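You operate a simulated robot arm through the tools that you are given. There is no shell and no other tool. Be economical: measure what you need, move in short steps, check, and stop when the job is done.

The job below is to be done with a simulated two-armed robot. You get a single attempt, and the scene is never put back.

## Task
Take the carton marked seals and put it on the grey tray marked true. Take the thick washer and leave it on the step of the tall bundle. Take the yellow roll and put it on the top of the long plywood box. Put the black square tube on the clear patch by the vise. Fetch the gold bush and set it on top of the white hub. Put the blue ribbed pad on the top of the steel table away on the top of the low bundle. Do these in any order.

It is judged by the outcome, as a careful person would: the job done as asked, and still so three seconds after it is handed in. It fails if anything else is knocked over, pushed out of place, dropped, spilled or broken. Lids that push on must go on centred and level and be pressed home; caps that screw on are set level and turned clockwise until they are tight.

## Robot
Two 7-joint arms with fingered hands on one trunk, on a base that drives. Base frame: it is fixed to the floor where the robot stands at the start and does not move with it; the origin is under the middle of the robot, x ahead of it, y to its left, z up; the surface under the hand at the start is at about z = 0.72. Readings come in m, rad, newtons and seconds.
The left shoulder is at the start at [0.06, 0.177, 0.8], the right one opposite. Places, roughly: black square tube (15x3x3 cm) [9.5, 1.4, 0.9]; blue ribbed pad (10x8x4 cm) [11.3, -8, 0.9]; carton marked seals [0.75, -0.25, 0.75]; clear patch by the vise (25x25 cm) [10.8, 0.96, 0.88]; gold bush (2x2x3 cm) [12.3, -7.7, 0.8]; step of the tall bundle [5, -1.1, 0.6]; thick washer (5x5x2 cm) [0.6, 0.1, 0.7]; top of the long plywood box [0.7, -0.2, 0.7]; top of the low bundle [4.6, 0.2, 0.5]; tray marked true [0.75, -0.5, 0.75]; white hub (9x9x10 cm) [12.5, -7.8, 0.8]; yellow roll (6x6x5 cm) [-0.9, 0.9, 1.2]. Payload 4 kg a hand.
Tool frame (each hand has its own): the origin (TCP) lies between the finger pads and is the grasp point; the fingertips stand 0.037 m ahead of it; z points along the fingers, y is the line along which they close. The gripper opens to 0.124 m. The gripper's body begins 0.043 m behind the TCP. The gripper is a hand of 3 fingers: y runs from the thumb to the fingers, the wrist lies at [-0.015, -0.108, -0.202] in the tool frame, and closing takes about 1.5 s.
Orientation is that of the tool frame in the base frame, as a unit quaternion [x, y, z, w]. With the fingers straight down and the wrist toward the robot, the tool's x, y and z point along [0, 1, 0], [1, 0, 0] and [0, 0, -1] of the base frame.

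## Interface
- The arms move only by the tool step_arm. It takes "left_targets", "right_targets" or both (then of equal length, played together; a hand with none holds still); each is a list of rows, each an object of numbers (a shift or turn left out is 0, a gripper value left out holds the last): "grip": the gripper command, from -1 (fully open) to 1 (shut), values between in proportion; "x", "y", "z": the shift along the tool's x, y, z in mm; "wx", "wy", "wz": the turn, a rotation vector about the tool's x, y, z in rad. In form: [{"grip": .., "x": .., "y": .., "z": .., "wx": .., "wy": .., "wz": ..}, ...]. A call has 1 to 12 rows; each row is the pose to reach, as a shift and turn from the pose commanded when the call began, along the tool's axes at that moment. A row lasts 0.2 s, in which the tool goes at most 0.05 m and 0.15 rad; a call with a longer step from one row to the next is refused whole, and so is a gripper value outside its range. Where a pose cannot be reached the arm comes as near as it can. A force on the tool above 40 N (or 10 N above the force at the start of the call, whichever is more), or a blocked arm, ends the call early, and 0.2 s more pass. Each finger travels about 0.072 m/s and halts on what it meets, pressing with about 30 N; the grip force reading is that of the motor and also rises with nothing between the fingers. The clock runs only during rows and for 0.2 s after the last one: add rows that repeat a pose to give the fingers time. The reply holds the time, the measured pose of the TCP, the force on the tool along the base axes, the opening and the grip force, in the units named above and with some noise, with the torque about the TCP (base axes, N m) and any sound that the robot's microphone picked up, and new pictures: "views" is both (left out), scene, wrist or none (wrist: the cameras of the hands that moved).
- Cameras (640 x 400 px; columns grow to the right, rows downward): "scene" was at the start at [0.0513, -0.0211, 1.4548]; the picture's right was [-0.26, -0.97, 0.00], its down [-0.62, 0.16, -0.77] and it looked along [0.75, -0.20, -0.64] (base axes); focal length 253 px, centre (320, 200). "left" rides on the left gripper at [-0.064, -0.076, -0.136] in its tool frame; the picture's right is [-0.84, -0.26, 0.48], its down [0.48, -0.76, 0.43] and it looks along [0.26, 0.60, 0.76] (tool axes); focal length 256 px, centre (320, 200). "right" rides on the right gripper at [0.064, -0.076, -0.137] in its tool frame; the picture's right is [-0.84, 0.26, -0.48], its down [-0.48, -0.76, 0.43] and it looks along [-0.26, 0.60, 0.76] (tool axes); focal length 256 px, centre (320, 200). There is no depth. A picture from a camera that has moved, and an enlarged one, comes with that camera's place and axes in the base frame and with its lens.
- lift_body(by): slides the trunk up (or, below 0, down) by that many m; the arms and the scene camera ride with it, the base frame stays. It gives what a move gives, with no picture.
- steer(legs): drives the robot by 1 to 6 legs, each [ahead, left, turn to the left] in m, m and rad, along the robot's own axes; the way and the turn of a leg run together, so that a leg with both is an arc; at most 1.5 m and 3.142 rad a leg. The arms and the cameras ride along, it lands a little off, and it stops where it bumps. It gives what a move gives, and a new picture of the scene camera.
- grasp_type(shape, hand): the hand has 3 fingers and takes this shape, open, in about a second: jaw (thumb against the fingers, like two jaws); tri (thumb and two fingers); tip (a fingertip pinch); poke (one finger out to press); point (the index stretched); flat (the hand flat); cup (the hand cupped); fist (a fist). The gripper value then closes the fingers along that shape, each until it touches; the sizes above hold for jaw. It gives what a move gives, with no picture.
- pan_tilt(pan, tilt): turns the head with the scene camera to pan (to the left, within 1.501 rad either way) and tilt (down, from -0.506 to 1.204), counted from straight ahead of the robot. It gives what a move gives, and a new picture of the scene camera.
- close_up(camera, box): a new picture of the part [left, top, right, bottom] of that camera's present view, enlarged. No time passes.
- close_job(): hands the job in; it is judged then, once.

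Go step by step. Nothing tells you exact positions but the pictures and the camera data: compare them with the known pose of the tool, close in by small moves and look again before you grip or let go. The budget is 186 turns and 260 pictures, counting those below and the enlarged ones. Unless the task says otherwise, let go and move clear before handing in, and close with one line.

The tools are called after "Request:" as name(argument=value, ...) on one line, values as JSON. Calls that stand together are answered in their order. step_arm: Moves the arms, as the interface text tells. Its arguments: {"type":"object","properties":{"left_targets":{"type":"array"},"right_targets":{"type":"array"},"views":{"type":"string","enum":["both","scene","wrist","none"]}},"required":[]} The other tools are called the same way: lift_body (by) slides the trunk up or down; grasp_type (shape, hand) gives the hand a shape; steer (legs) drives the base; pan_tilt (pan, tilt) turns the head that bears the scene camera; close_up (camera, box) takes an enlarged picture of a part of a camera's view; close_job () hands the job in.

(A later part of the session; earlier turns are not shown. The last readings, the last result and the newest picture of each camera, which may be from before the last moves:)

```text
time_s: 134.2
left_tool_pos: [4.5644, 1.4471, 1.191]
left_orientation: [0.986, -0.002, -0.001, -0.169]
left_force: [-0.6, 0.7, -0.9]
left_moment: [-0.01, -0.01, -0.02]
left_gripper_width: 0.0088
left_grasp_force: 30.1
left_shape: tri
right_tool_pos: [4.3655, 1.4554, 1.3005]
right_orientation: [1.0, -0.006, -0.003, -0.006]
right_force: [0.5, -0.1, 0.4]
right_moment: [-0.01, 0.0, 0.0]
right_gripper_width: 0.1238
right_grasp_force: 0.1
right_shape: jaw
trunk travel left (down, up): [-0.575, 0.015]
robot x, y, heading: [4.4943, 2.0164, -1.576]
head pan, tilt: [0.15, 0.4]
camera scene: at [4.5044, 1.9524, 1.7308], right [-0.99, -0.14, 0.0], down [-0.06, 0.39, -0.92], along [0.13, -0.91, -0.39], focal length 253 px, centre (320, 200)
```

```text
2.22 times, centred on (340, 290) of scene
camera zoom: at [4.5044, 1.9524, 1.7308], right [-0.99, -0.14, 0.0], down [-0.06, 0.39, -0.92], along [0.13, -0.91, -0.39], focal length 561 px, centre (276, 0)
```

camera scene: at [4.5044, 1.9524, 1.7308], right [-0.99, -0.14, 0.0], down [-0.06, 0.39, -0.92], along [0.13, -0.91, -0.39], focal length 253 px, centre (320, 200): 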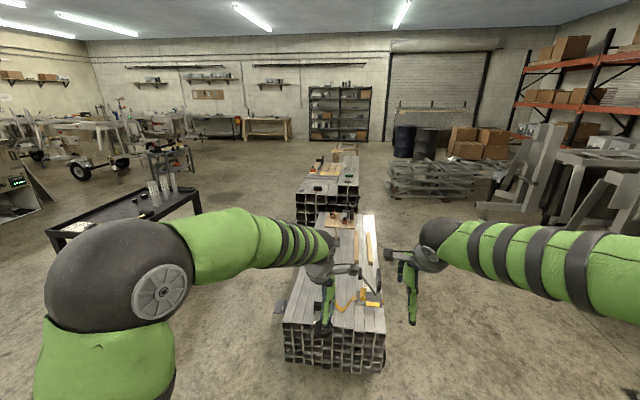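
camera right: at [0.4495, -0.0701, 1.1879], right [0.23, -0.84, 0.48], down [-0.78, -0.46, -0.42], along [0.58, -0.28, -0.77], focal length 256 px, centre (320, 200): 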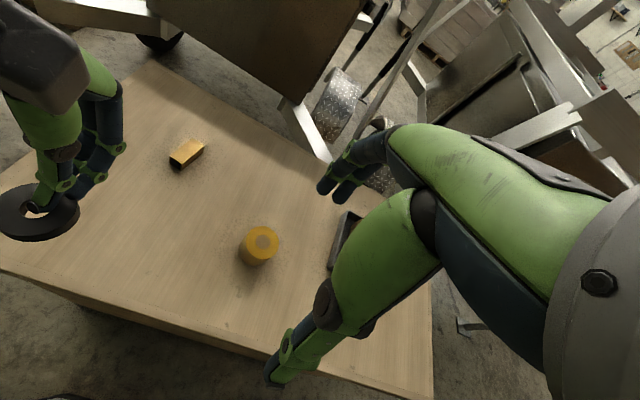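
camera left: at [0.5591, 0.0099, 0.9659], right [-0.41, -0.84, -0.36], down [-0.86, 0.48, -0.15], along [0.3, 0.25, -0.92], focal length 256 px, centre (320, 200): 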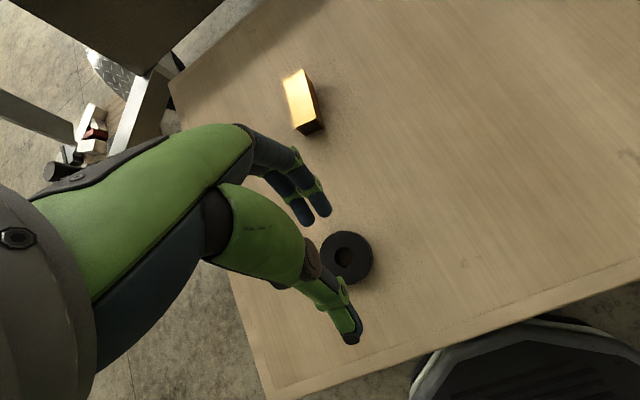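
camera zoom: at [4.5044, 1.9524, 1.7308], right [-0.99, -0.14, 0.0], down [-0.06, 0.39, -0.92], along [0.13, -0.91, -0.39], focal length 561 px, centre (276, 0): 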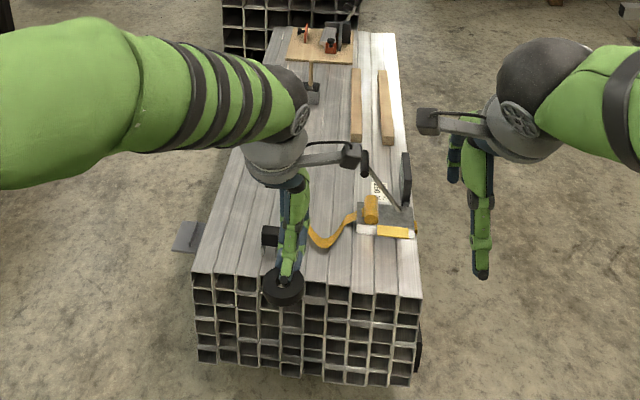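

The step (x 4.7–5.19, y -1.19…-0.88, z≈0.6) is best reached from the +x side, past the black cart. I sidestep to x≈7.2 and look.

Request:
steer(legs=[[0, 1.5, 0], [0, 1.2, 0]])

Request:
pan_tilt(pan=-0.4, tilt=0.45)

```text
time_s: 147.3
left_tool_pos: [7.2816, 1.4553, 1.1912]
left_orientation: [0.986, 0.01, -0.004, -0.169]
left_force: [0.5, 0.0, -0.4]
left_moment: [0.0, 0.01, 0.02]
left_gripper_width: 0.0089
left_grasp_force: 30.0
left_shape: tri
right_tool_pos: [7.0827, 1.4585, 1.3007]
right_orientation: [1.0, 0.007, -0.003, -0.006]
right_force: [0.9, 0.3, -0.5]
right_moment: [-0.01, 0.01, -0.02]
right_gripper_width: 0.1233
right_grasp_force: 0.1
right_shape: jaw
trunk travel left (down, up): [-0.575, 0.015]
robot x, y, heading: [7.197, 2.0184, -1.55]
head pan, tilt: [0.15, 0.4]
camera scene: at [7.2102, 1.959, 1.7308], right [-0.99, -0.17, 0.0], down [-0.07, 0.38, -0.92], along [0.16, -0.91, -0.39], focal length 253 px, centre (320, 200)
```

scene: 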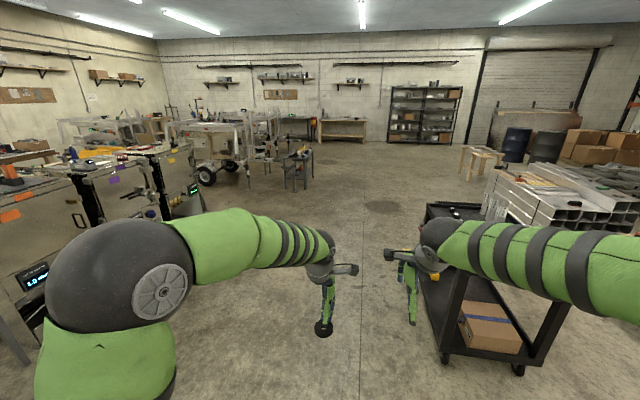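

```text
time_s: 148.2
left_tool_pos: [7.2814, 1.4556, 1.1899]
left_orientation: [0.986, 0.01, -0.004, -0.169]
left_force: [-0.5, -0.1, 0.2]
left_moment: [-0.03, 0.01, 0.0]
left_gripper_width: 0.009
left_grasp_force: 29.8
left_shape: tri
right_tool_pos: [7.0822, 1.4578, 1.3]
right_orientation: [1.0, 0.006, -0.003, -0.006]
right_force: [-0.1, 0.0, 0.8]
right_moment: [0.01, 0.02, 0.01]
right_gripper_width: 0.1236
right_grasp_force: 0.1
right_shape: jaw
trunk travel left (down, up): [-0.575, 0.015]
robot x, y, heading: [7.1967, 2.0225, -1.546]
head pan, tilt: [-0.4, 0.45]
camera scene: at [7.1601, 1.9649, 1.7261], right [-0.93, 0.37, 0.0], down [0.16, 0.4, -0.9], along [-0.33, -0.84, -0.44], focal length 253 px, centre (320, 200)
```

scene: 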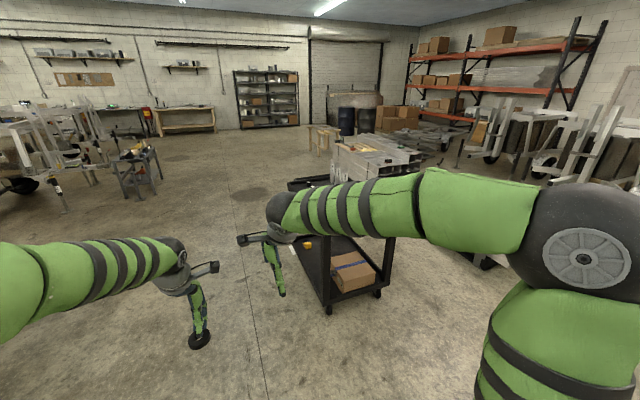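

The cart occupies x 5.6–6.6, y -0.05…0.6. I drive south past it to y≈-1.03, turn to face -x and look.

Request:
steer(legs=[[0, 0.12, -0.023], [1.5, 0, 0], [1.5, 0, 0], [0, 0, -1.57], [0.6, 0, 0]])

Request:
pan_tilt(pan=0.0, tilt=0.5)

```text
time_s: 170.3
left_tool_pos: [6.1904, -1.1169, 1.1911]
left_orientation: [0.716, -0.678, 0.115, -0.124]
left_force: [-0.2, 0.4, -0.3]
left_moment: [0.0, 0.0, 0.03]
left_gripper_width: 0.0087
left_grasp_force: 30.1
left_shape: tri
right_tool_pos: [6.1882, -0.9169, 1.2999]
right_orientation: [0.724, -0.69, 0.002, -0.007]
right_force: [1.0, 0.3, -0.5]
right_moment: [-0.01, 0.01, -0.01]
right_gripper_width: 0.1236
right_grasp_force: 0.0
right_shape: jaw
trunk travel left (down, up): [-0.575, 0.015]
robot x, y, heading: [6.7532, -1.0116, -3.087]
head pan, tilt: [-0.4, 0.45]
camera scene: at [6.6944, -0.9778, 1.7261], right [0.34, 0.94, 0.0], down [0.41, -0.15, -0.9], along [-0.85, 0.31, -0.44], focal length 253 px, centre (320, 200)
```

scene: 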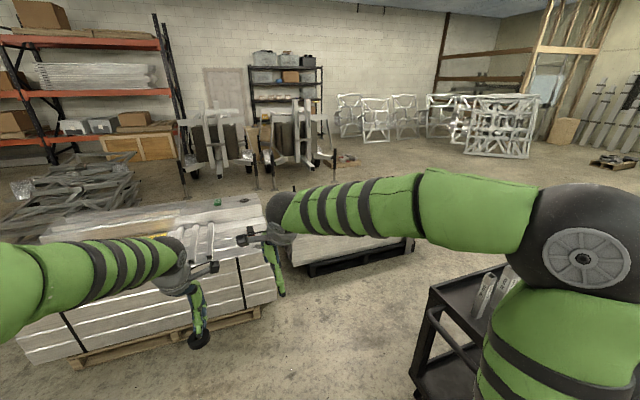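

```text
time_s: 171.2
left_tool_pos: [6.1921, -1.1164, 1.1913]
left_orientation: [0.716, -0.678, 0.114, -0.124]
left_force: [0.5, -0.6, -0.6]
left_moment: [0.0, 0.03, -0.02]
left_gripper_width: 0.0087
left_grasp_force: 30.0
left_shape: tri
right_tool_pos: [6.1894, -0.9161, 1.2995]
right_orientation: [0.724, -0.69, 0.001, -0.008]
right_force: [0.2, 0.6, -0.1]
right_moment: [0.02, 0.01, -0.03]
right_gripper_width: 0.1235
right_grasp_force: 0.0
right_shape: jaw
trunk travel left (down, up): [-0.575, 0.015]
robot x, y, heading: [6.754, -1.0116, -3.085]
head pan, tilt: [0.0, 0.499]
camera scene: at [6.6907, -1.0137, 1.7217], right [-0.05, 1.0, 0.0], down [0.48, 0.03, -0.88], along [-0.88, -0.05, -0.48], focal length 253 px, centre (320, 200)
```

scene: 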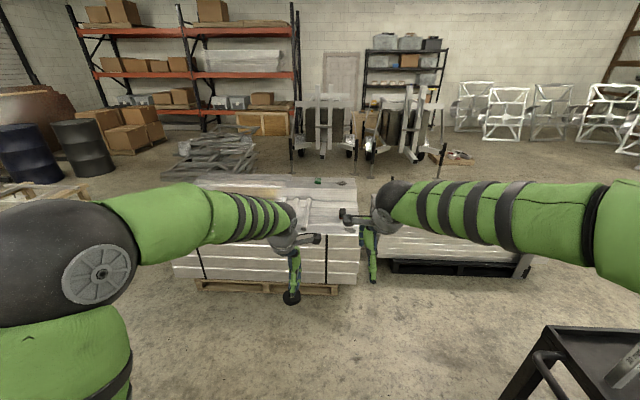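

I drive 0.88 m closer, straightening.

Request:
steer(legs=[[0.0, 0, -0.056], [0.88, 0, 0]])

Request:
pan_tilt(pan=0.15, tilt=0.85)

```text
time_s: 176.2
left_tool_pos: [5.3195, -1.0913, 1.1911]
left_orientation: [0.7, -0.694, 0.117, -0.121]
left_force: [-0.5, -0.4, -0.2]
left_moment: [-0.02, 0.0, 0.02]
left_gripper_width: 0.0087
left_grasp_force: 30.3
left_shape: tri
right_tool_pos: [5.3246, -0.8917, 1.2987]
right_orientation: [0.707, -0.707, 0.001, -0.007]
right_force: [-1.1, -0.1, -0.1]
right_moment: [-0.02, -0.02, 0.0]
right_gripper_width: 0.1236
right_grasp_force: 0.0
right_shape: jaw
trunk travel left (down, up): [-0.575, 0.015]
robot x, y, heading: [5.8835, -1.0149, -3.135]
head pan, tilt: [0.0, 0.499]
camera scene: at [5.8215, -1.0125, 1.7216], right [-0.01, 1.0, 0.0], down [0.48, 0.0, -0.88], along [-0.88, -0.01, -0.48], focal length 253 px, centre (320, 200)
```

scene: 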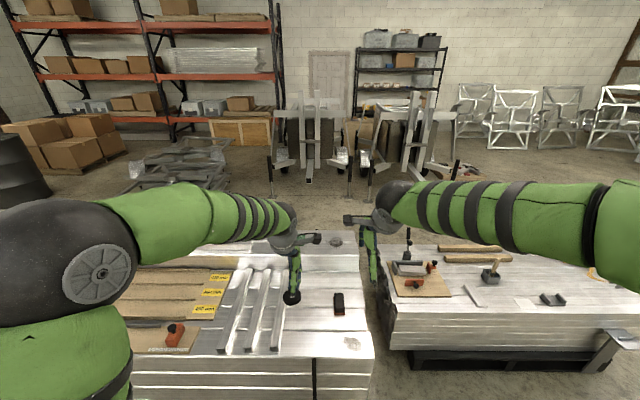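

```text
time_s: 177.1
left_tool_pos: [5.3198, -1.0917, 1.1914]
left_orientation: [0.701, -0.693, 0.118, -0.121]
left_force: [-0.2, -0.4, -1.3]
left_moment: [0.02, 0.01, 0.01]
left_gripper_width: 0.0085
left_grasp_force: 30.3
left_shape: tri
right_tool_pos: [5.3252, -0.8915, 1.3007]
right_orientation: [0.708, -0.706, 0.001, -0.007]
right_force: [-0.6, -0.3, 0.0]
right_moment: [-0.01, 0.03, -0.02]
right_gripper_width: 0.1236
right_grasp_force: 0.1
right_shape: jaw
trunk travel left (down, up): [-0.575, 0.015]
robot x, y, heading: [5.8864, -1.0139, -3.134]
head pan, tilt: [0.15, 0.85]
camera scene: at [5.8358, -1.0241, 1.6917], right [-0.16, 0.99, 0.0], down [0.74, 0.12, -0.66], along [-0.65, -0.1, -0.75], focal length 253 px, centre (320, 200)
```

scene: 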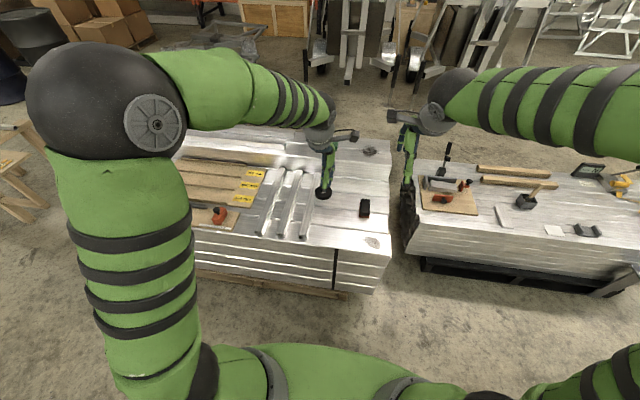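

Request:
close_up(camera="scene", box=[180, 120, 420, 290])

Request:
step_arm(left_targets=[{"y": 0}], views="wrist")

```text
2.35 times, centred on (300, 205) of scene
camera zoom: at [5.8358, -1.0241, 1.6917], right [-0.16, 0.99, 0.0], down [0.74, 0.12, -0.66], along [-0.65, -0.1, -0.75], focal length 594 px, centre (367, 188)
```

zoom: 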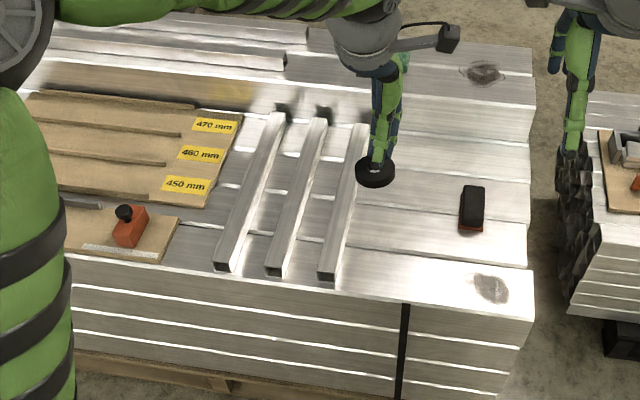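

```text
time_s: 177.4
left_tool_pos: [5.3192, -1.0916, 1.1907]
left_orientation: [0.7, -0.694, 0.118, -0.12]
left_force: [0.6, -0.7, -0.6]
left_moment: [-0.05, 0.0, -0.03]
left_gripper_width: 0.0087
left_grasp_force: 30.0
left_shape: tri
right_tool_pos: [5.325, -0.8934, 1.3011]
right_orientation: [0.708, -0.706, 0.003, -0.007]
right_force: [-0.5, -0.6, 0.3]
right_moment: [0.0, 0.04, 0.0]
right_gripper_width: 0.1236
right_grasp_force: 0.0
right_shape: jaw
trunk travel left (down, up): [-0.575, 0.015]
robot x, y, heading: [5.8833, -1.0128, -3.133]
head pan, tilt: [0.15, 0.85]
camera left: at [5.3449, -1.0273, 1.3441], right [0.39, 0.84, -0.37], down [0.87, -0.47, -0.16], along [-0.31, -0.25, -0.92], focal length 256 px, centre (320, 200)
```

left: 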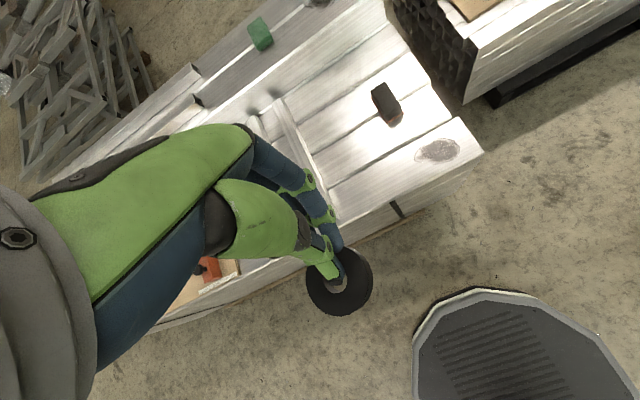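

Step surface z≈0.58; free spot for the washer between the three tubes and the black clamp at about (5.02, -1.06). I drive 0.12 m closer and lower the trunk.

Request:
steer(legs=[[0.12, 0, 0]])

Request:
lift_body(by=-0.38)

```text
time_s: 178.7
left_tool_pos: [5.1994, -1.0933, 1.1899]
left_orientation: [0.7, -0.693, 0.118, -0.121]
left_force: [-0.5, 1.2, -0.2]
left_moment: [-0.01, 0.02, -0.01]
left_gripper_width: 0.0087
left_grasp_force: 30.1
left_shape: tri
right_tool_pos: [5.2053, -0.8947, 1.2996]
right_orientation: [0.709, -0.705, 0.002, -0.007]
right_force: [0.3, 1.0, -0.2]
right_moment: [0.01, -0.04, 0.02]
right_gripper_width: 0.1238
right_grasp_force: 0.1
right_shape: jaw
trunk travel left (down, up): [-0.575, 0.015]
robot x, y, heading: [5.7669, -1.0158, -3.133]
head pan, tilt: [0.15, 0.85]
camera scene: at [5.7159, -1.0253, 1.6916], right [-0.16, 0.99, 0.0], down [0.74, 0.12, -0.66], along [-0.65, -0.11, -0.75], focal length 253 px, centre (320, 200)
```

scene: 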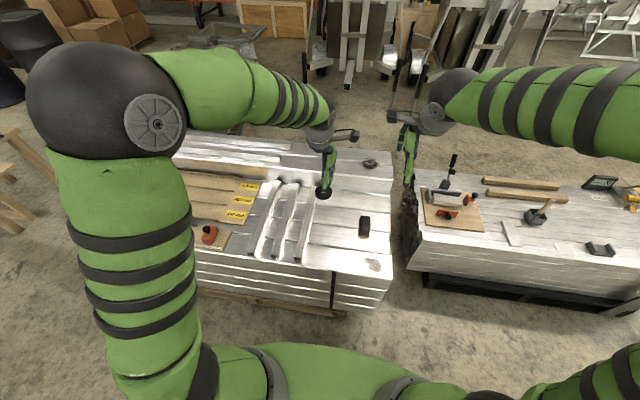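

```text
time_s: 182.3
left_tool_pos: [5.2033, -1.0943, 0.8114]
left_orientation: [0.701, -0.693, 0.117, -0.12]
left_force: [0.9, -0.3, 0.1]
left_moment: [0.01, 0.01, 0.01]
left_gripper_width: 0.0087
left_grasp_force: 30.4
left_shape: tri
right_tool_pos: [5.2073, -0.8941, 0.9206]
right_orientation: [0.709, -0.705, 0.001, -0.007]
right_force: [0.3, -0.1, -0.2]
right_moment: [-0.02, -0.02, 0.02]
right_gripper_width: 0.1237
right_grasp_force: 0.0
right_shape: jaw
trunk travel left (down, up): [-0.195, 0.395]
robot x, y, heading: [5.77, -1.0103, -3.13]
head pan, tilt: [0.15, 0.85]
```

Request:
step_arm(left_targets=[{"x": -6, "y": 30, "z": -11}, {"x": -12, "y": 62, "z": -22}, {"x": -18, "y": 95, "z": -34}, {"x": -24, "y": 128, "z": -46}, {"x": -30, "y": 162, "z": -58}, {"x": -34, "y": 189, "z": -68}, {"x": -34, "y": 189, "z": -68}])

```text
time_s: 183.9
left_tool_pos: [5.0013, -1.0629, 0.8125]
left_orientation: [0.701, -0.693, 0.116, -0.122]
left_force: [0.5, -0.7, -0.1]
left_moment: [0.0, -0.02, 0.02]
left_gripper_width: 0.0085
left_grasp_force: 30.0
left_shape: tri
right_tool_pos: [5.2059, -0.895, 0.9202]
right_orientation: [0.709, -0.705, 0.003, -0.007]
right_force: [-0.4, 0.3, 0.2]
right_moment: [0.0, 0.0, 0.03]
right_gripper_width: 0.1238
right_grasp_force: 0.1
right_shape: jaw
trunk travel left (down, up): [-0.195, 0.395]
robot x, y, heading: [5.7681, -1.0151, -3.13]
head pan, tilt: [0.15, 0.85]
camera scene: at [5.718, -1.0253, 1.3117], right [-0.16, 0.99, 0.0], down [0.74, 0.12, -0.66], along [-0.65, -0.11, -0.75], focal length 253 px, centre (320, 200)
camera left: at [5.0265, -0.999, 0.9659], right [0.39, 0.84, -0.37], down [0.87, -0.47, -0.16], along [-0.31, -0.26, -0.92], focal length 256 px, centre (320, 200)
```

scene: 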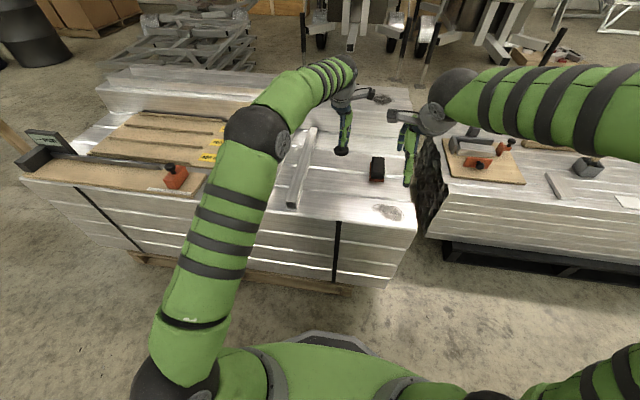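
left: 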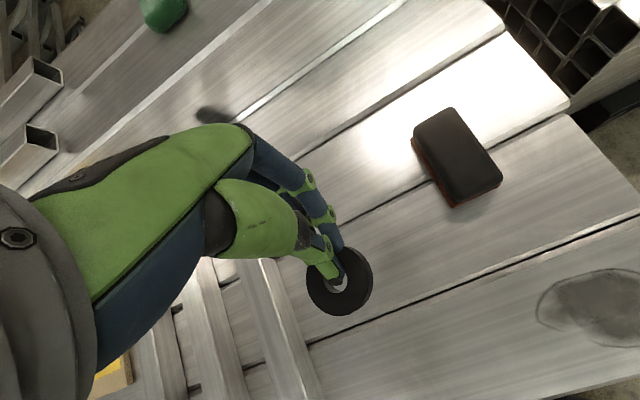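

The spot below is free. I descend vertically to just above the step.

Request:
step_arm(left_targets=[{"y": 10, "z": 28}, {"y": 20, "z": 56}, {"y": 31, "z": 85}, {"y": 41, "z": 113}, {"y": 48, "z": 132}, {"y": 53, "z": 147}, {"y": 53, "z": 147}])

```text
time_s: 185.4
left_tool_pos: [4.9969, -1.0632, 0.6716]
left_orientation: [0.703, -0.694, 0.107, -0.117]
left_force: [8.7, -2.8, 22.3]
left_moment: [-0.01, -0.49, -0.01]
left_gripper_width: 0.011
left_grasp_force: 29.6
left_shape: tri
right_tool_pos: [5.2085, -0.8957, 0.9212]
right_orientation: [0.709, -0.705, 0.002, -0.007]
right_force: [0.1, 0.0, 0.2]
right_moment: [-0.02, -0.01, 0.01]
right_gripper_width: 0.1238
right_grasp_force: 0.1
right_shape: jaw
trunk travel left (down, up): [-0.195, 0.395]
robot x, y, heading: [5.7662, -1.0128, -3.134]
head pan, tilt: [0.15, 0.85]
stopped in row 7 (left hand): the force on the tool passed its limit at 51 N (the readings are from after the stop); the commanded pose is now the measured one
camera scene: at [5.7205, -1.0255, 1.3119], right [-0.16, 0.99, 0.0], down [0.74, 0.12, -0.66], along [-0.65, -0.11, -0.75], focal length 253 px, centre (320, 200)
camera left: at [5.0248, -0.9986, 0.8234], right [0.38, 0.85, -0.37], down [0.86, -0.47, -0.18], along [-0.33, -0.25, -0.91], focal length 256 px, centre (320, 200)
```

scene: 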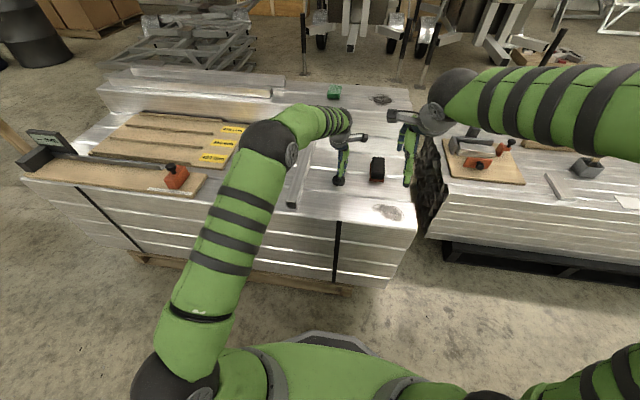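
left: 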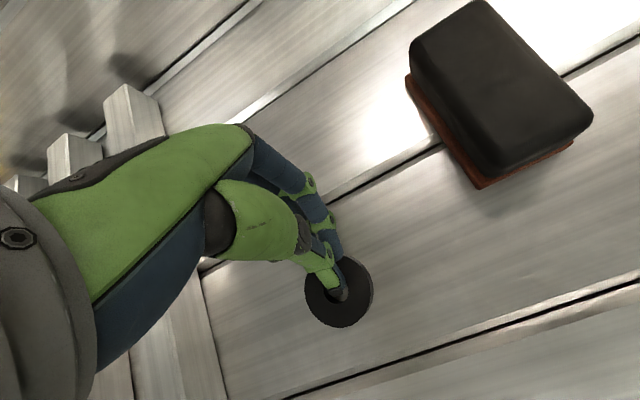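

The washer touches down (step at z≈0.63). I ease off a little, open slightly so the thumb can leave the hole, and look.

Request:
step_arm(left_targets=[{"y": -0.7, "z": -1.9}, {"y": -0.7, "z": -1.9, "grip": 0.72}, {"y": -0.7, "z": -1.9, "grip": 0.68}, {"y": -0.7, "z": -1.9, "grip": 0.68}], views="none")

Request:
close_up(camera="left", box=[220, 160, 440, 360])

```text
time_s: 186.4
left_tool_pos: [4.9958, -1.0625, 0.6688]
left_orientation: [0.703, -0.693, 0.11, -0.118]
left_force: [0.2, -1.2, 9.5]
left_moment: [-0.09, -0.09, -0.01]
left_gripper_width: 0.0189
left_grasp_force: 0.0
left_shape: tri
right_tool_pos: [5.2078, -0.8951, 0.9207]
right_orientation: [0.709, -0.705, 0.001, -0.006]
right_force: [0.4, 0.0, -0.5]
right_moment: [-0.01, 0.02, -0.04]
right_gripper_width: 0.1236
right_grasp_force: 0.1
right_shape: jaw
trunk travel left (down, up): [-0.195, 0.395]
robot x, y, heading: [5.7637, -1.0128, -3.13]
head pan, tilt: [0.15, 0.85]
```

```text
2.00 times, centred on (330, 260) of left
camera zoom: at [5.0238, -0.9989, 0.8211], right [0.38, 0.85, -0.37], down [0.87, -0.47, -0.18], along [-0.32, -0.25, -0.91], focal length 512 px, centre (300, 80)
```

zoom: 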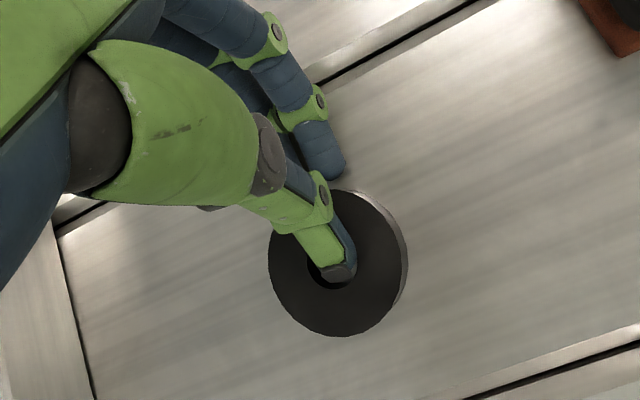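

The fingers have let go. I lift the thumb out vertically and check.

Request:
step_arm(left_targets=[{"y": -1.5, "z": -4}, {"y": -3, "z": -9}, {"y": -6, "z": -16}, {"y": -10, "z": -28}, {"y": -18, "z": -50}], views="none")

Request:
close_up(camera="left", box=[200, 120, 480, 360])

```text
time_s: 187.6
left_tool_pos: [4.9971, -1.0615, 0.7221]
left_orientation: [0.702, -0.694, 0.109, -0.118]
left_force: [0.7, 0.2, 0.3]
left_moment: [0.0, -0.03, 0.02]
left_gripper_width: 0.0198
left_grasp_force: 0.0
left_shape: tri
right_tool_pos: [5.208, -0.8935, 0.92]
right_orientation: [0.71, -0.704, 0.001, -0.007]
right_force: [-0.2, 0.6, 0.2]
right_moment: [0.01, 0.0, 0.02]
right_gripper_width: 0.1238
right_grasp_force: 0.0
right_shape: jaw
trunk travel left (down, up): [-0.195, 0.395]
robot x, y, heading: [5.7699, -1.0138, -3.128]
head pan, tilt: [0.15, 0.85]
```

```text
1.67 times, centred on (340, 240) of left
camera zoom: at [5.0244, -0.9978, 0.8749], right [0.38, 0.85, -0.37], down [0.86, -0.47, -0.18], along [-0.32, -0.25, -0.91], focal length 427 px, centre (287, 133)
```

zoom: 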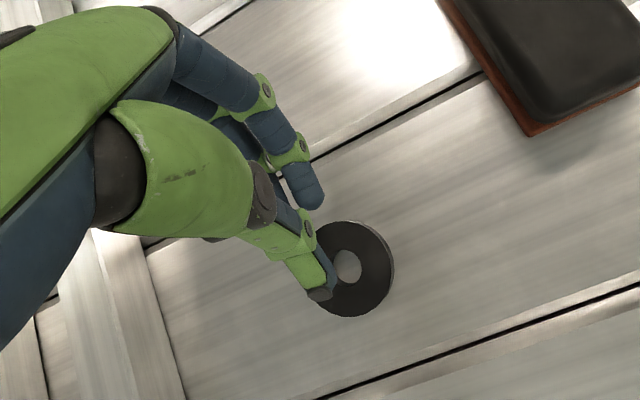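

The washer lies flat on the step. I raise, straighten and retract the left hand, lift the trunk and back away.

Request:
step_arm(left_targets=[{"y": -10, "z": -28}, {"y": -20, "z": -56}, {"y": -34, "z": -94}, {"y": -50, "z": -135, "wx": -0.05}, {"y": -68, "z": -175, "wx": -0.1}, {"y": -100, "z": -170, "wx": -0.15}, {"y": -135, "z": -160, "wx": -0.2}, {"y": -170, "z": -148, "wx": -0.25}, {"y": -205, "z": -135, "wx": -0.29}, {"y": -240, "z": -125, "wx": -0.32, "grip": -1}, {"y": -256, "z": -120, "wx": -0.32, "grip": -1}], views="scene")

Request:
lift_body(by=0.3)

Request:
grasp_type(hand="left", shape="jaw")

```text
time_s: 190.0
left_tool_pos: [5.2045, -1.0612, 0.9167]
left_orientation: [0.712, -0.702, -0.002, -0.004]
left_force: [-0.1, 0.3, -0.4]
left_moment: [0.0, 0.03, 0.0]
left_gripper_width: 0.0989
left_grasp_force: 0.1
left_shape: tri
right_tool_pos: [5.2068, -0.8948, 0.9204]
right_orientation: [0.709, -0.705, 0.001, -0.006]
right_force: [0.3, -0.2, -0.2]
right_moment: [0.01, 0.0, -0.01]
right_gripper_width: 0.1235
right_grasp_force: 0.1
right_shape: jaw
trunk travel left (down, up): [-0.195, 0.395]
robot x, y, heading: [5.7617, -1.0142, -3.128]
head pan, tilt: [0.15, 0.85]
camera scene: at [5.7184, -1.0255, 1.3117], right [-0.16, 0.99, 0.0], down [0.74, 0.12, -0.66], along [-0.65, -0.11, -0.75], focal length 253 px, centre (320, 200)
```

scene: 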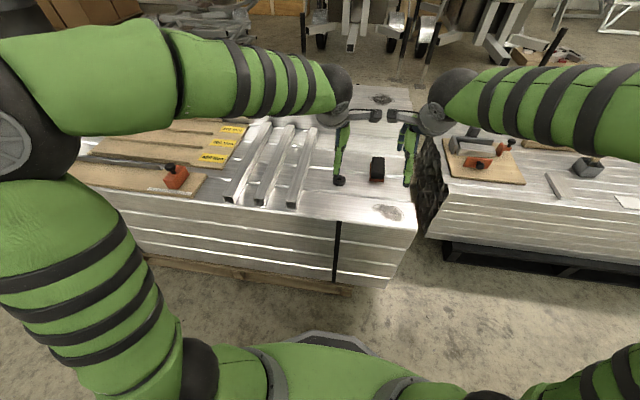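

```text
time_s: 193.0
left_tool_pos: [5.2039, -1.0613, 1.2164]
left_orientation: [0.712, -0.702, -0.002, -0.004]
left_force: [0.0, 0.5, 0.1]
left_moment: [-0.02, -0.02, 0.0]
left_gripper_width: 0.1235
left_grasp_force: 0.0
left_shape: tri
right_tool_pos: [5.2062, -0.8959, 1.2195]
right_orientation: [0.709, -0.705, 0.003, -0.006]
right_force: [-0.2, 0.0, -0.7]
right_moment: [0.02, 0.05, -0.01]
right_gripper_width: 0.1238
right_grasp_force: 0.0
right_shape: jaw
trunk travel left (down, up): [-0.495, 0.095]
robot x, y, heading: [5.7648, -1.014, -3.133]
head pan, tilt: [0.15, 0.85]
```

```text
time_s: 193.9
left_tool_pos: [5.2032, -1.0607, 1.2162]
left_orientation: [0.712, -0.702, -0.002, -0.003]
left_force: [1.6, 0.2, -0.2]
left_moment: [0.02, 0.01, -0.01]
left_gripper_width: 0.1233
left_grasp_force: 0.0
left_shape: jaw
right_tool_pos: [5.2079, -0.8953, 1.2212]
right_orientation: [0.709, -0.705, 0.002, -0.006]
right_force: [-0.3, -1.3, 0.2]
right_moment: [0.01, -0.02, 0.01]
right_gripper_width: 0.1237
right_grasp_force: 0.1
right_shape: jaw
trunk travel left (down, up): [-0.495, 0.095]
robot x, y, heading: [5.7685, -1.0132, -3.132]
head pan, tilt: [0.15, 0.85]
```

I back out to x≈7.35, turn to +y, then to +x, and look towards the bench with the tube.

Request:
steer(legs=[[-1.5, 0, 0], [-0.1, 0, -1.57], [1.5, 0, 0], [0.9, 0, 0], [0, 0, -1.57]])

Request:
pan_tilt(pan=0.0, tilt=0.35)

```text
time_s: 220.3
left_tool_pos: [7.9356, 1.3501, 1.2148]
left_orientation: [0.719, 0.695, -0.004, 0.003]
left_force: [0.0, 0.2, -1.2]
left_moment: [0.0, -0.04, 0.01]
left_gripper_width: 0.1236
left_grasp_force: 0.0
left_shape: jaw
right_tool_pos: [7.9218, 1.1834, 1.2199]
right_orientation: [0.722, 0.692, -0.007, -0.002]
right_force: [-0.3, -0.6, 0.8]
right_moment: [0.0, -0.01, 0.0]
right_gripper_width: 0.1238
right_grasp_force: 0.0
right_shape: jaw
trunk travel left (down, up): [-0.495, 0.095]
robot x, y, heading: [7.3702, 1.326, -0.038]
head pan, tilt: [0.15, 0.85]
camera scene: at [7.4158, 1.3393, 1.6117], right [0.11, -0.99, 0.0], down [-0.75, -0.08, -0.66], along [0.66, 0.07, -0.75], focal length 253 px, centre (320, 200)
```

scene: 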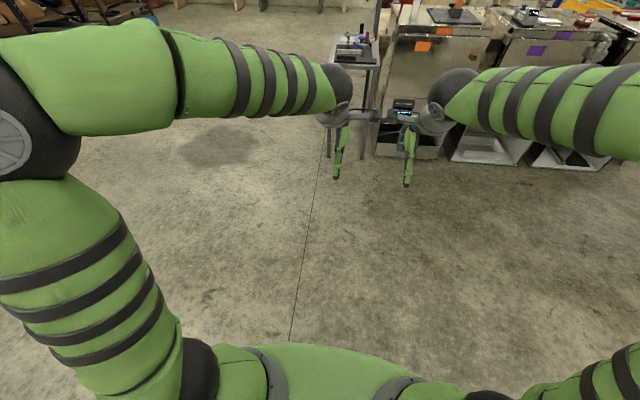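

```text
time_s: 221.2
left_tool_pos: [7.9343, 1.3502, 1.2157]
left_orientation: [0.719, 0.695, -0.003, 0.003]
left_force: [-0.8, 0.5, 0.3]
left_moment: [-0.02, 0.02, 0.0]
left_gripper_width: 0.1235
left_grasp_force: 0.1
left_shape: jaw
right_tool_pos: [7.9245, 1.184, 1.2185]
right_orientation: [0.721, 0.693, -0.007, -0.002]
right_force: [-0.1, -0.2, 0.8]
right_moment: [0.01, -0.04, 0.0]
right_gripper_width: 0.1237
right_grasp_force: 0.1
right_shape: jaw
trunk travel left (down, up): [-0.495, 0.095]
robot x, y, heading: [7.3719, 1.3329, -0.035]
head pan, tilt: [0.0, 0.351]
camera scene: at [7.4312, 1.3272, 1.6553], right [-0.04, -1.0, 0.0], down [-0.34, 0.01, -0.94], along [0.94, -0.03, -0.34], focal length 253 px, centre (320, 200)
```

scene: 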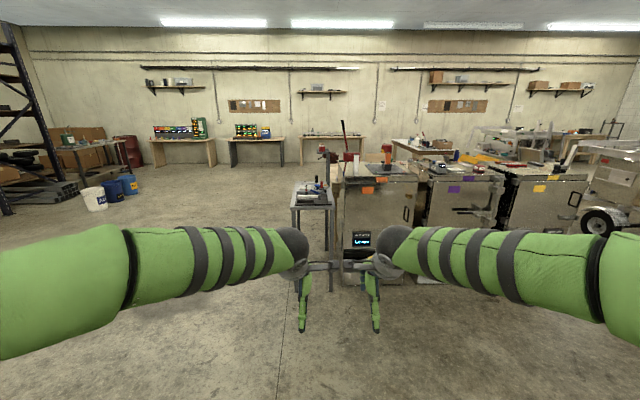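

Request:
close_up(camera="scene", box=[270, 110, 460, 230])

```text
3.33 times, centred on (365, 170) of scene
camera zoom: at [7.4312, 1.3272, 1.6553], right [-0.04, -1.0, 0.0], down [-0.34, 0.01, -0.94], along [0.94, -0.03, -0.34], focal length 842 px, centre (170, 300)
```

zoom: 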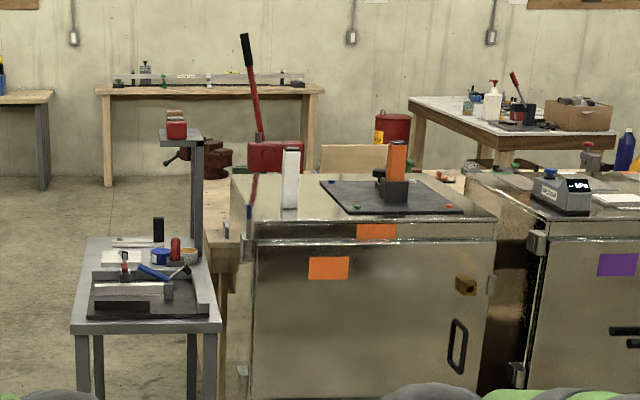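

The tube should be on the small steel table at about (9.5, 1.4). I drive up to it.

Request:
steer(legs=[[1.25, 0, 0.035]])

Request:
pan_tilt(pan=0.0, tilt=0.6)

```text
time_s: 227.6
left_tool_pos: [9.1987, 1.3245, 1.2156]
left_orientation: [0.712, 0.702, -0.004, 0.002]
left_force: [0.3, -0.2, 0.6]
left_moment: [-0.04, 0.0, -0.04]
left_gripper_width: 0.1237
left_grasp_force: 0.0
left_shape: jaw
right_tool_pos: [9.19, 1.1573, 1.2192]
right_orientation: [0.716, 0.698, -0.006, -0.003]
right_force: [-0.4, 0.1, 0.0]
right_moment: [0.03, -0.02, 0.01]
right_gripper_width: 0.1236
right_grasp_force: 0.1
right_shape: jaw
trunk travel left (down, up): [-0.495, 0.095]
robot x, y, heading: [8.6327, 1.2923, -0.019]
head pan, tilt: [0.0, 0.351]
camera scene: at [8.6968, 1.2928, 1.6553], right [-0.02, -1.0, 0.0], down [-0.34, 0.01, -0.94], along [0.94, -0.02, -0.34], focal length 253 px, centre (320, 200)
```

scene: 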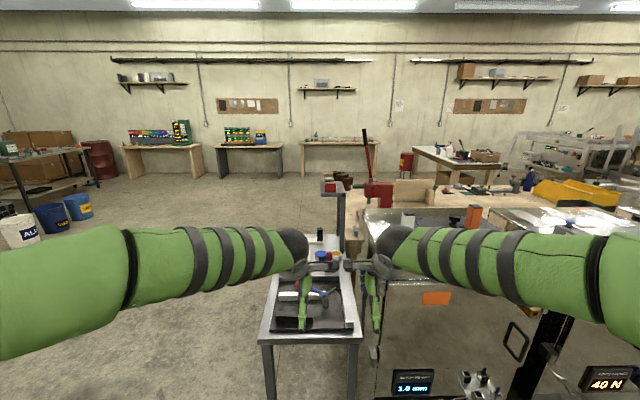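

```text
time_s: 228.4
left_tool_pos: [9.1988, 1.3232, 1.2161]
left_orientation: [0.712, 0.702, -0.005, 0.002]
left_force: [-0.4, -0.7, 0.6]
left_moment: [-0.02, 0.0, 0.05]
left_gripper_width: 0.1236
left_grasp_force: 0.1
left_shape: jaw
right_tool_pos: [9.1914, 1.1584, 1.2196]
right_orientation: [0.715, 0.699, -0.007, -0.002]
right_force: [0.7, 0.7, 0.3]
right_moment: [0.0, 0.0, -0.02]
right_gripper_width: 0.1235
right_grasp_force: 0.0
right_shape: jaw
trunk travel left (down, up): [-0.495, 0.095]
robot x, y, heading: [8.6382, 1.2908, -0.021]
head pan, tilt: [0.0, 0.6]
camera scene: at [8.6917, 1.2929, 1.6326], right [-0.02, -1.0, 0.0], down [-0.56, 0.01, -0.83], along [0.83, -0.02, -0.56], focal length 253 px, centre (320, 200)
```

scene: 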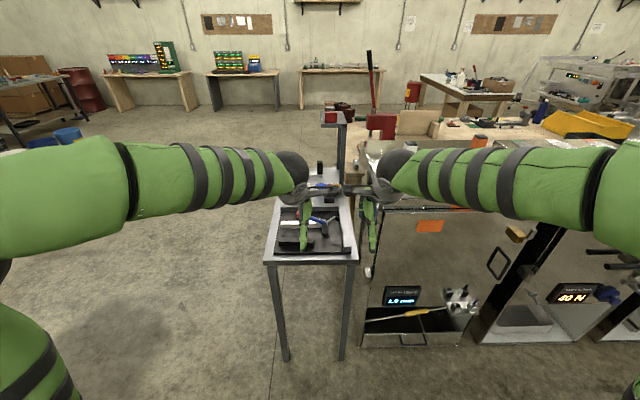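

My hands block the view; I move them apart and look.

Request:
step_arm(left_targets=[{"x": 45, "z": -10}, {"x": 90, "z": -20}, {"x": 135, "z": -30}, {"x": 180, "z": -40}, {"x": 220, "z": -40}], right_targets=[{"x": -30}, {"x": -60}, {"x": -95}, {"x": -130}, {"x": -160}], views="both")

Request:
close_up(camera="scene", box=[240, 130, 400, 280])

```text
time_s: 229.6
left_tool_pos: [9.2034, 1.5447, 1.2541]
left_orientation: [0.713, 0.701, -0.003, 0.003]
left_force: [0.3, -0.4, 0.8]
left_moment: [-0.03, -0.02, 0.01]
left_gripper_width: 0.1233
left_grasp_force: 0.1
left_shape: jaw
right_tool_pos: [9.1856, 0.9983, 1.2234]
right_orientation: [0.716, 0.699, -0.007, -0.001]
right_force: [0.0, 0.1, 0.1]
right_moment: [0.01, -0.04, 0.01]
right_gripper_width: 0.1236
right_grasp_force: 0.0
right_shape: jaw
trunk travel left (down, up): [-0.495, 0.095]
robot x, y, heading: [8.6358, 1.2941, -0.018]
head pan, tilt: [0.0, 0.6]
camera scene: at [8.6914, 1.2931, 1.6326], right [-0.02, -1.0, 0.0], down [-0.56, 0.01, -0.83], along [0.82, -0.02, -0.56], focal length 253 px, centre (320, 200)
camera right: at [9.1117, 1.0655, 1.3594], right [0.24, -0.84, 0.49], down [-0.78, -0.47, -0.42], along [0.58, -0.27, -0.77], focal length 256 px, centre (320, 200)
camera left: at [9.126, 1.4848, 1.3892], right [-0.27, -0.84, -0.48], down [-0.75, 0.49, -0.44], along [0.6, 0.24, -0.76], focal length 256 px, centre (320, 200)
```

scene: 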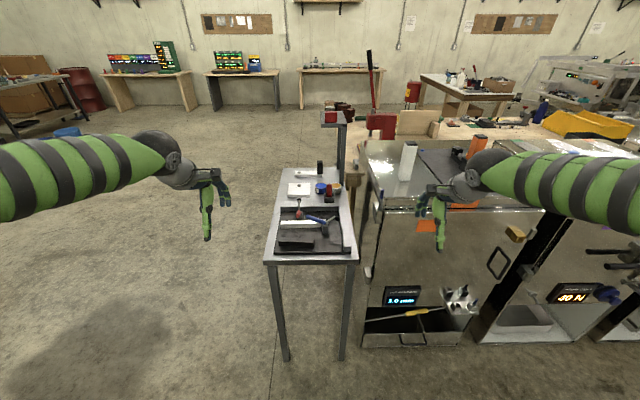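
right: 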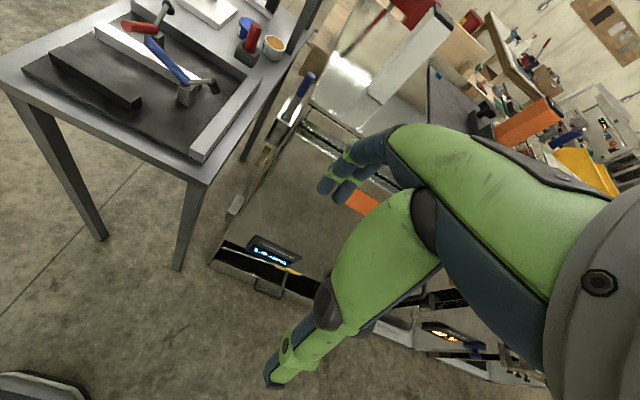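
left: 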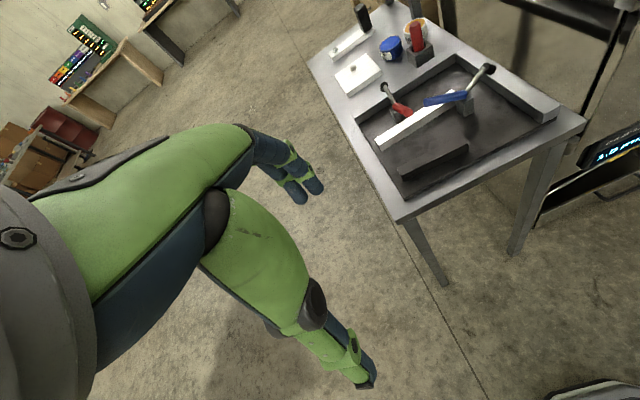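

```text
2.67 times, centred on (320, 205) of scene
camera zoom: at [8.6914, 1.2931, 1.6326], right [-0.02, -1.0, 0.0], down [-0.56, 0.01, -0.83], along [0.82, -0.02, -0.56], focal length 674 px, centre (320, 187)
```

zoom: 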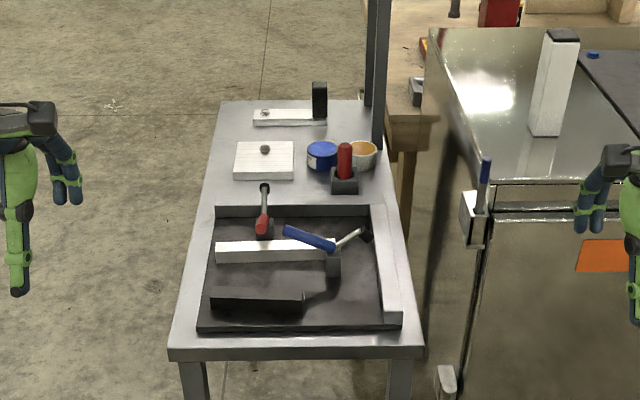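

The black tube lies along y, centre about (9.456, 1.375), z≈0.90, in front of the clamped white bar. I bring the left hand above it, slightly tilted (0.18 rad) so thumb and fingers reach equally deep.

Request:
step_arm(left_targets=[{"x": -18, "y": 29, "z": 20, "grip": -0.13}, {"x": -37, "y": 58, "z": 45, "wx": 0.03}, {"x": -55, "y": 87, "z": 70, "wx": 0.06}, {"x": -74, "y": 116, "z": 95, "wx": 0.09}, {"x": -92, "y": 145, "z": 120, "wx": 0.12}, {"x": -111, "y": 174, "z": 145, "wx": 0.15}, {"x": -130, "y": 203, "z": 170, "wx": 0.18}, {"x": -148, "y": 232, "z": 195, "wx": 0.18}, {"x": -160, "y": 252, "z": 215, "wx": 0.18}, {"x": -166, "y": 261, "z": 234, "wx": 0.18}, {"x": -166, "y": 261, "z": 234, "wx": 0.18}])

```text
time_s: 232.0
left_tool_pos: [9.4606, 1.3713, 1.0201]
left_orientation: [0.71, 0.699, -0.067, -0.061]
left_force: [0.0, 1.0, -0.9]
left_moment: [0.0, 0.0, 0.03]
left_gripper_width: 0.0704
left_grasp_force: 0.1
left_shape: jaw
right_tool_pos: [9.186, 0.9989, 1.2222]
right_orientation: [0.716, 0.698, -0.006, -0.002]
right_force: [0.6, -0.2, -0.3]
right_moment: [0.0, -0.02, 0.01]
right_gripper_width: 0.1239
right_grasp_force: 0.1
right_shape: jaw
trunk travel left (down, up): [-0.495, 0.095]
robot x, y, heading: [8.6363, 1.295, -0.021]
head pan, tilt: [0.0, 0.6]
camera scene: at [8.6915, 1.2929, 1.6326], right [-0.02, -1.0, 0.0], down [-0.56, 0.01, -0.83], along [0.82, -0.02, -0.56], focal length 253 px, centre (320, 200)
camera left: at [9.4088, 1.3104, 1.1668], right [-0.35, -0.84, -0.42], down [-0.82, 0.49, -0.29], along [0.45, 0.24, -0.86], focal length 256 px, centre (320, 200)
```

scene: 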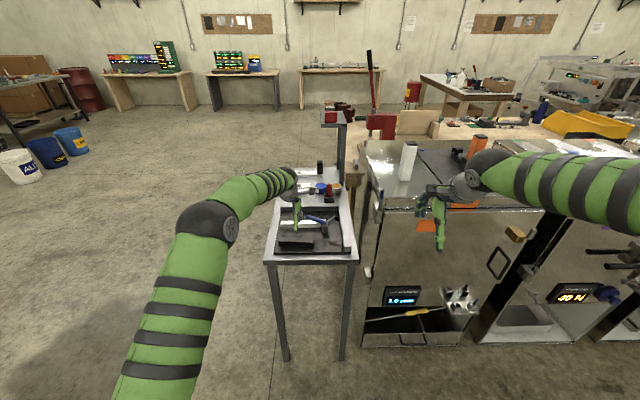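
left: 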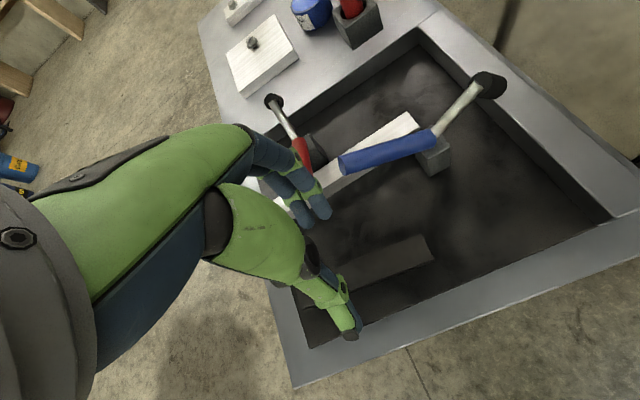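

The blue handle's end is near (9.50, 1.327, 1.0) and the red at (9.55, 1.365, 0.97), so I grip slightly left at y≈1.388, descending slowly.

Request:
step_arm(left_targets=[{"x": 8, "y": 1, "z": 5}, {"x": 17, "y": 4, "z": 22}, {"x": 17, "y": 8, "z": 44}, {"x": 17, "y": 11, "z": 60}, {"x": 17, "y": 14, "z": 76}, {"x": 17, "y": 16, "z": 88}, {"x": 17, "y": 16, "z": 88}])

Request:
close_up(camera="left", box=[200, 80, 480, 360])

```text
time_s: 233.6
left_tool_pos: [9.4606, 1.3864, 0.9346]
left_orientation: [0.711, 0.698, -0.065, -0.058]
left_force: [-0.5, -1.4, 20.6]
left_moment: [-0.15, -0.96, -0.12]
left_gripper_width: 0.0696
left_grasp_force: 0.0
left_shape: jaw
right_tool_pos: [9.185, 0.9981, 1.2226]
right_orientation: [0.717, 0.698, -0.006, -0.001]
right_force: [0.1, -0.5, 0.0]
right_moment: [0.02, 0.0, -0.02]
right_gripper_width: 0.1238
right_grasp_force: 0.0
right_shape: jaw
trunk travel left (down, up): [-0.495, 0.095]
robot x, y, heading: [8.6374, 1.2942, -0.02]
head pan, tilt: [0.0, 0.6]
camera scene: at [8.6897, 1.2924, 1.6329], right [-0.02, -1.0, 0.0], down [-0.56, 0.01, -0.83], along [0.83, -0.02, -0.56], focal length 253 px, centre (320, 200)
camera left: at [9.4081, 1.3267, 1.0821], right [-0.35, -0.84, -0.42], down [-0.82, 0.49, -0.3], along [0.46, 0.24, -0.86], focal length 256 px, centre (320, 200)
```

scene: 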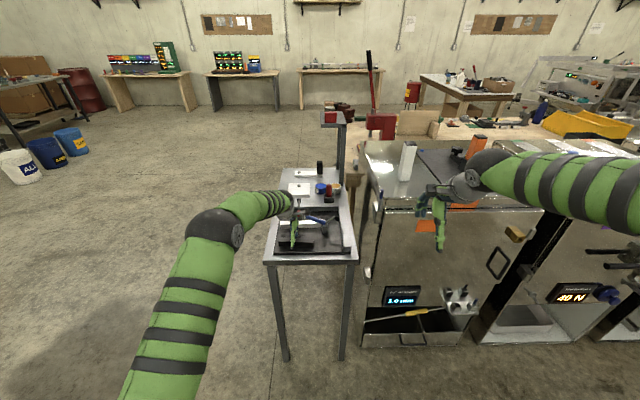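
left: 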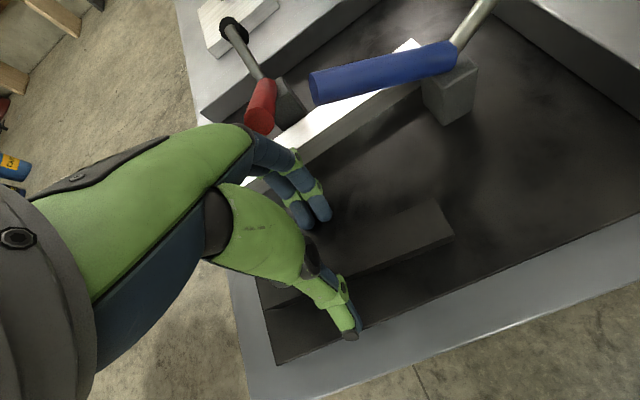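

```text
1.43 times, centred on (340, 220) of left
camera zoom: at [9.4081, 1.3267, 1.0821], right [-0.35, -0.84, -0.42], down [-0.82, 0.49, -0.3], along [0.46, 0.24, -0.86], focal length 366 px, centre (291, 171)
```

zoom: 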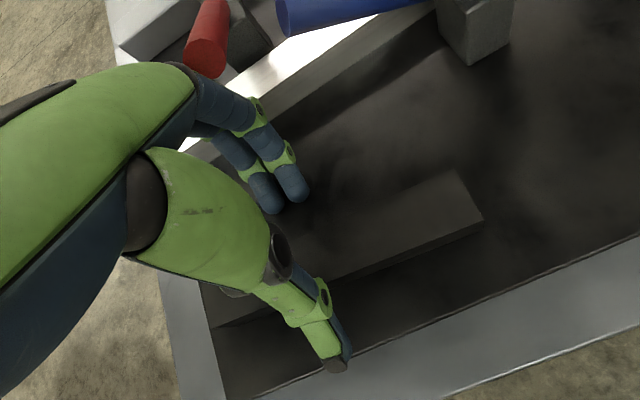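

The fingertips rest on the mat beyond the tube, thumb in front. I ease up slightly and close.

Request:
step_arm(left_targets=[{"z": -2}, {"z": -2, "grip": 0.2}, {"z": -1, "grip": 0.5}, {"z": 0, "grip": 1}, {"z": 0, "grip": 1}, {"z": 0, "grip": 1}, {"z": 0, "grip": 1}], views="none")

Request:
close_up(camera="left", box=[200, 80, 480, 360])

```text
time_s: 235.2
left_tool_pos: [9.459, 1.388, 0.9323]
left_orientation: [0.71, 0.698, -0.066, -0.061]
left_force: [-2.5, 1.9, 18.2]
left_moment: [0.0, -0.11, -0.02]
left_gripper_width: 0.0311
left_grasp_force: 30.2
left_shape: jaw
right_tool_pos: [9.1838, 0.999, 1.2223]
right_orientation: [0.716, 0.698, -0.007, -0.002]
right_force: [0.0, -0.4, 0.4]
right_moment: [-0.01, 0.0, -0.01]
right_gripper_width: 0.1236
right_grasp_force: 0.0
right_shape: jaw
trunk travel left (down, up): [-0.495, 0.095]
robot x, y, heading: [8.6339, 1.2937, -0.017]
head pan, tilt: [0.0, 0.6]
```

```text
1.43 times, centred on (340, 220) of left
camera zoom: at [9.4077, 1.328, 1.0799], right [-0.35, -0.84, -0.42], down [-0.82, 0.49, -0.29], along [0.45, 0.24, -0.86], focal length 366 px, centre (291, 171)
```

zoom: 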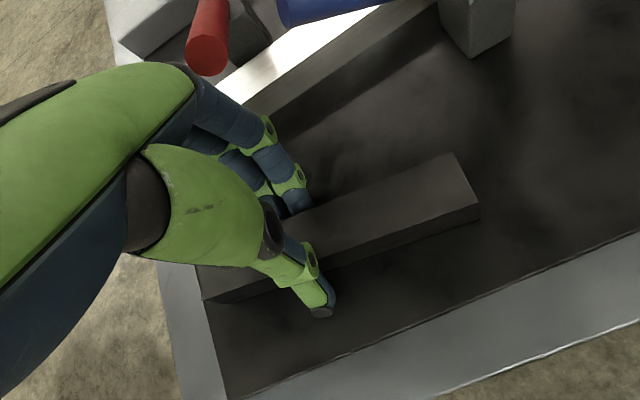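

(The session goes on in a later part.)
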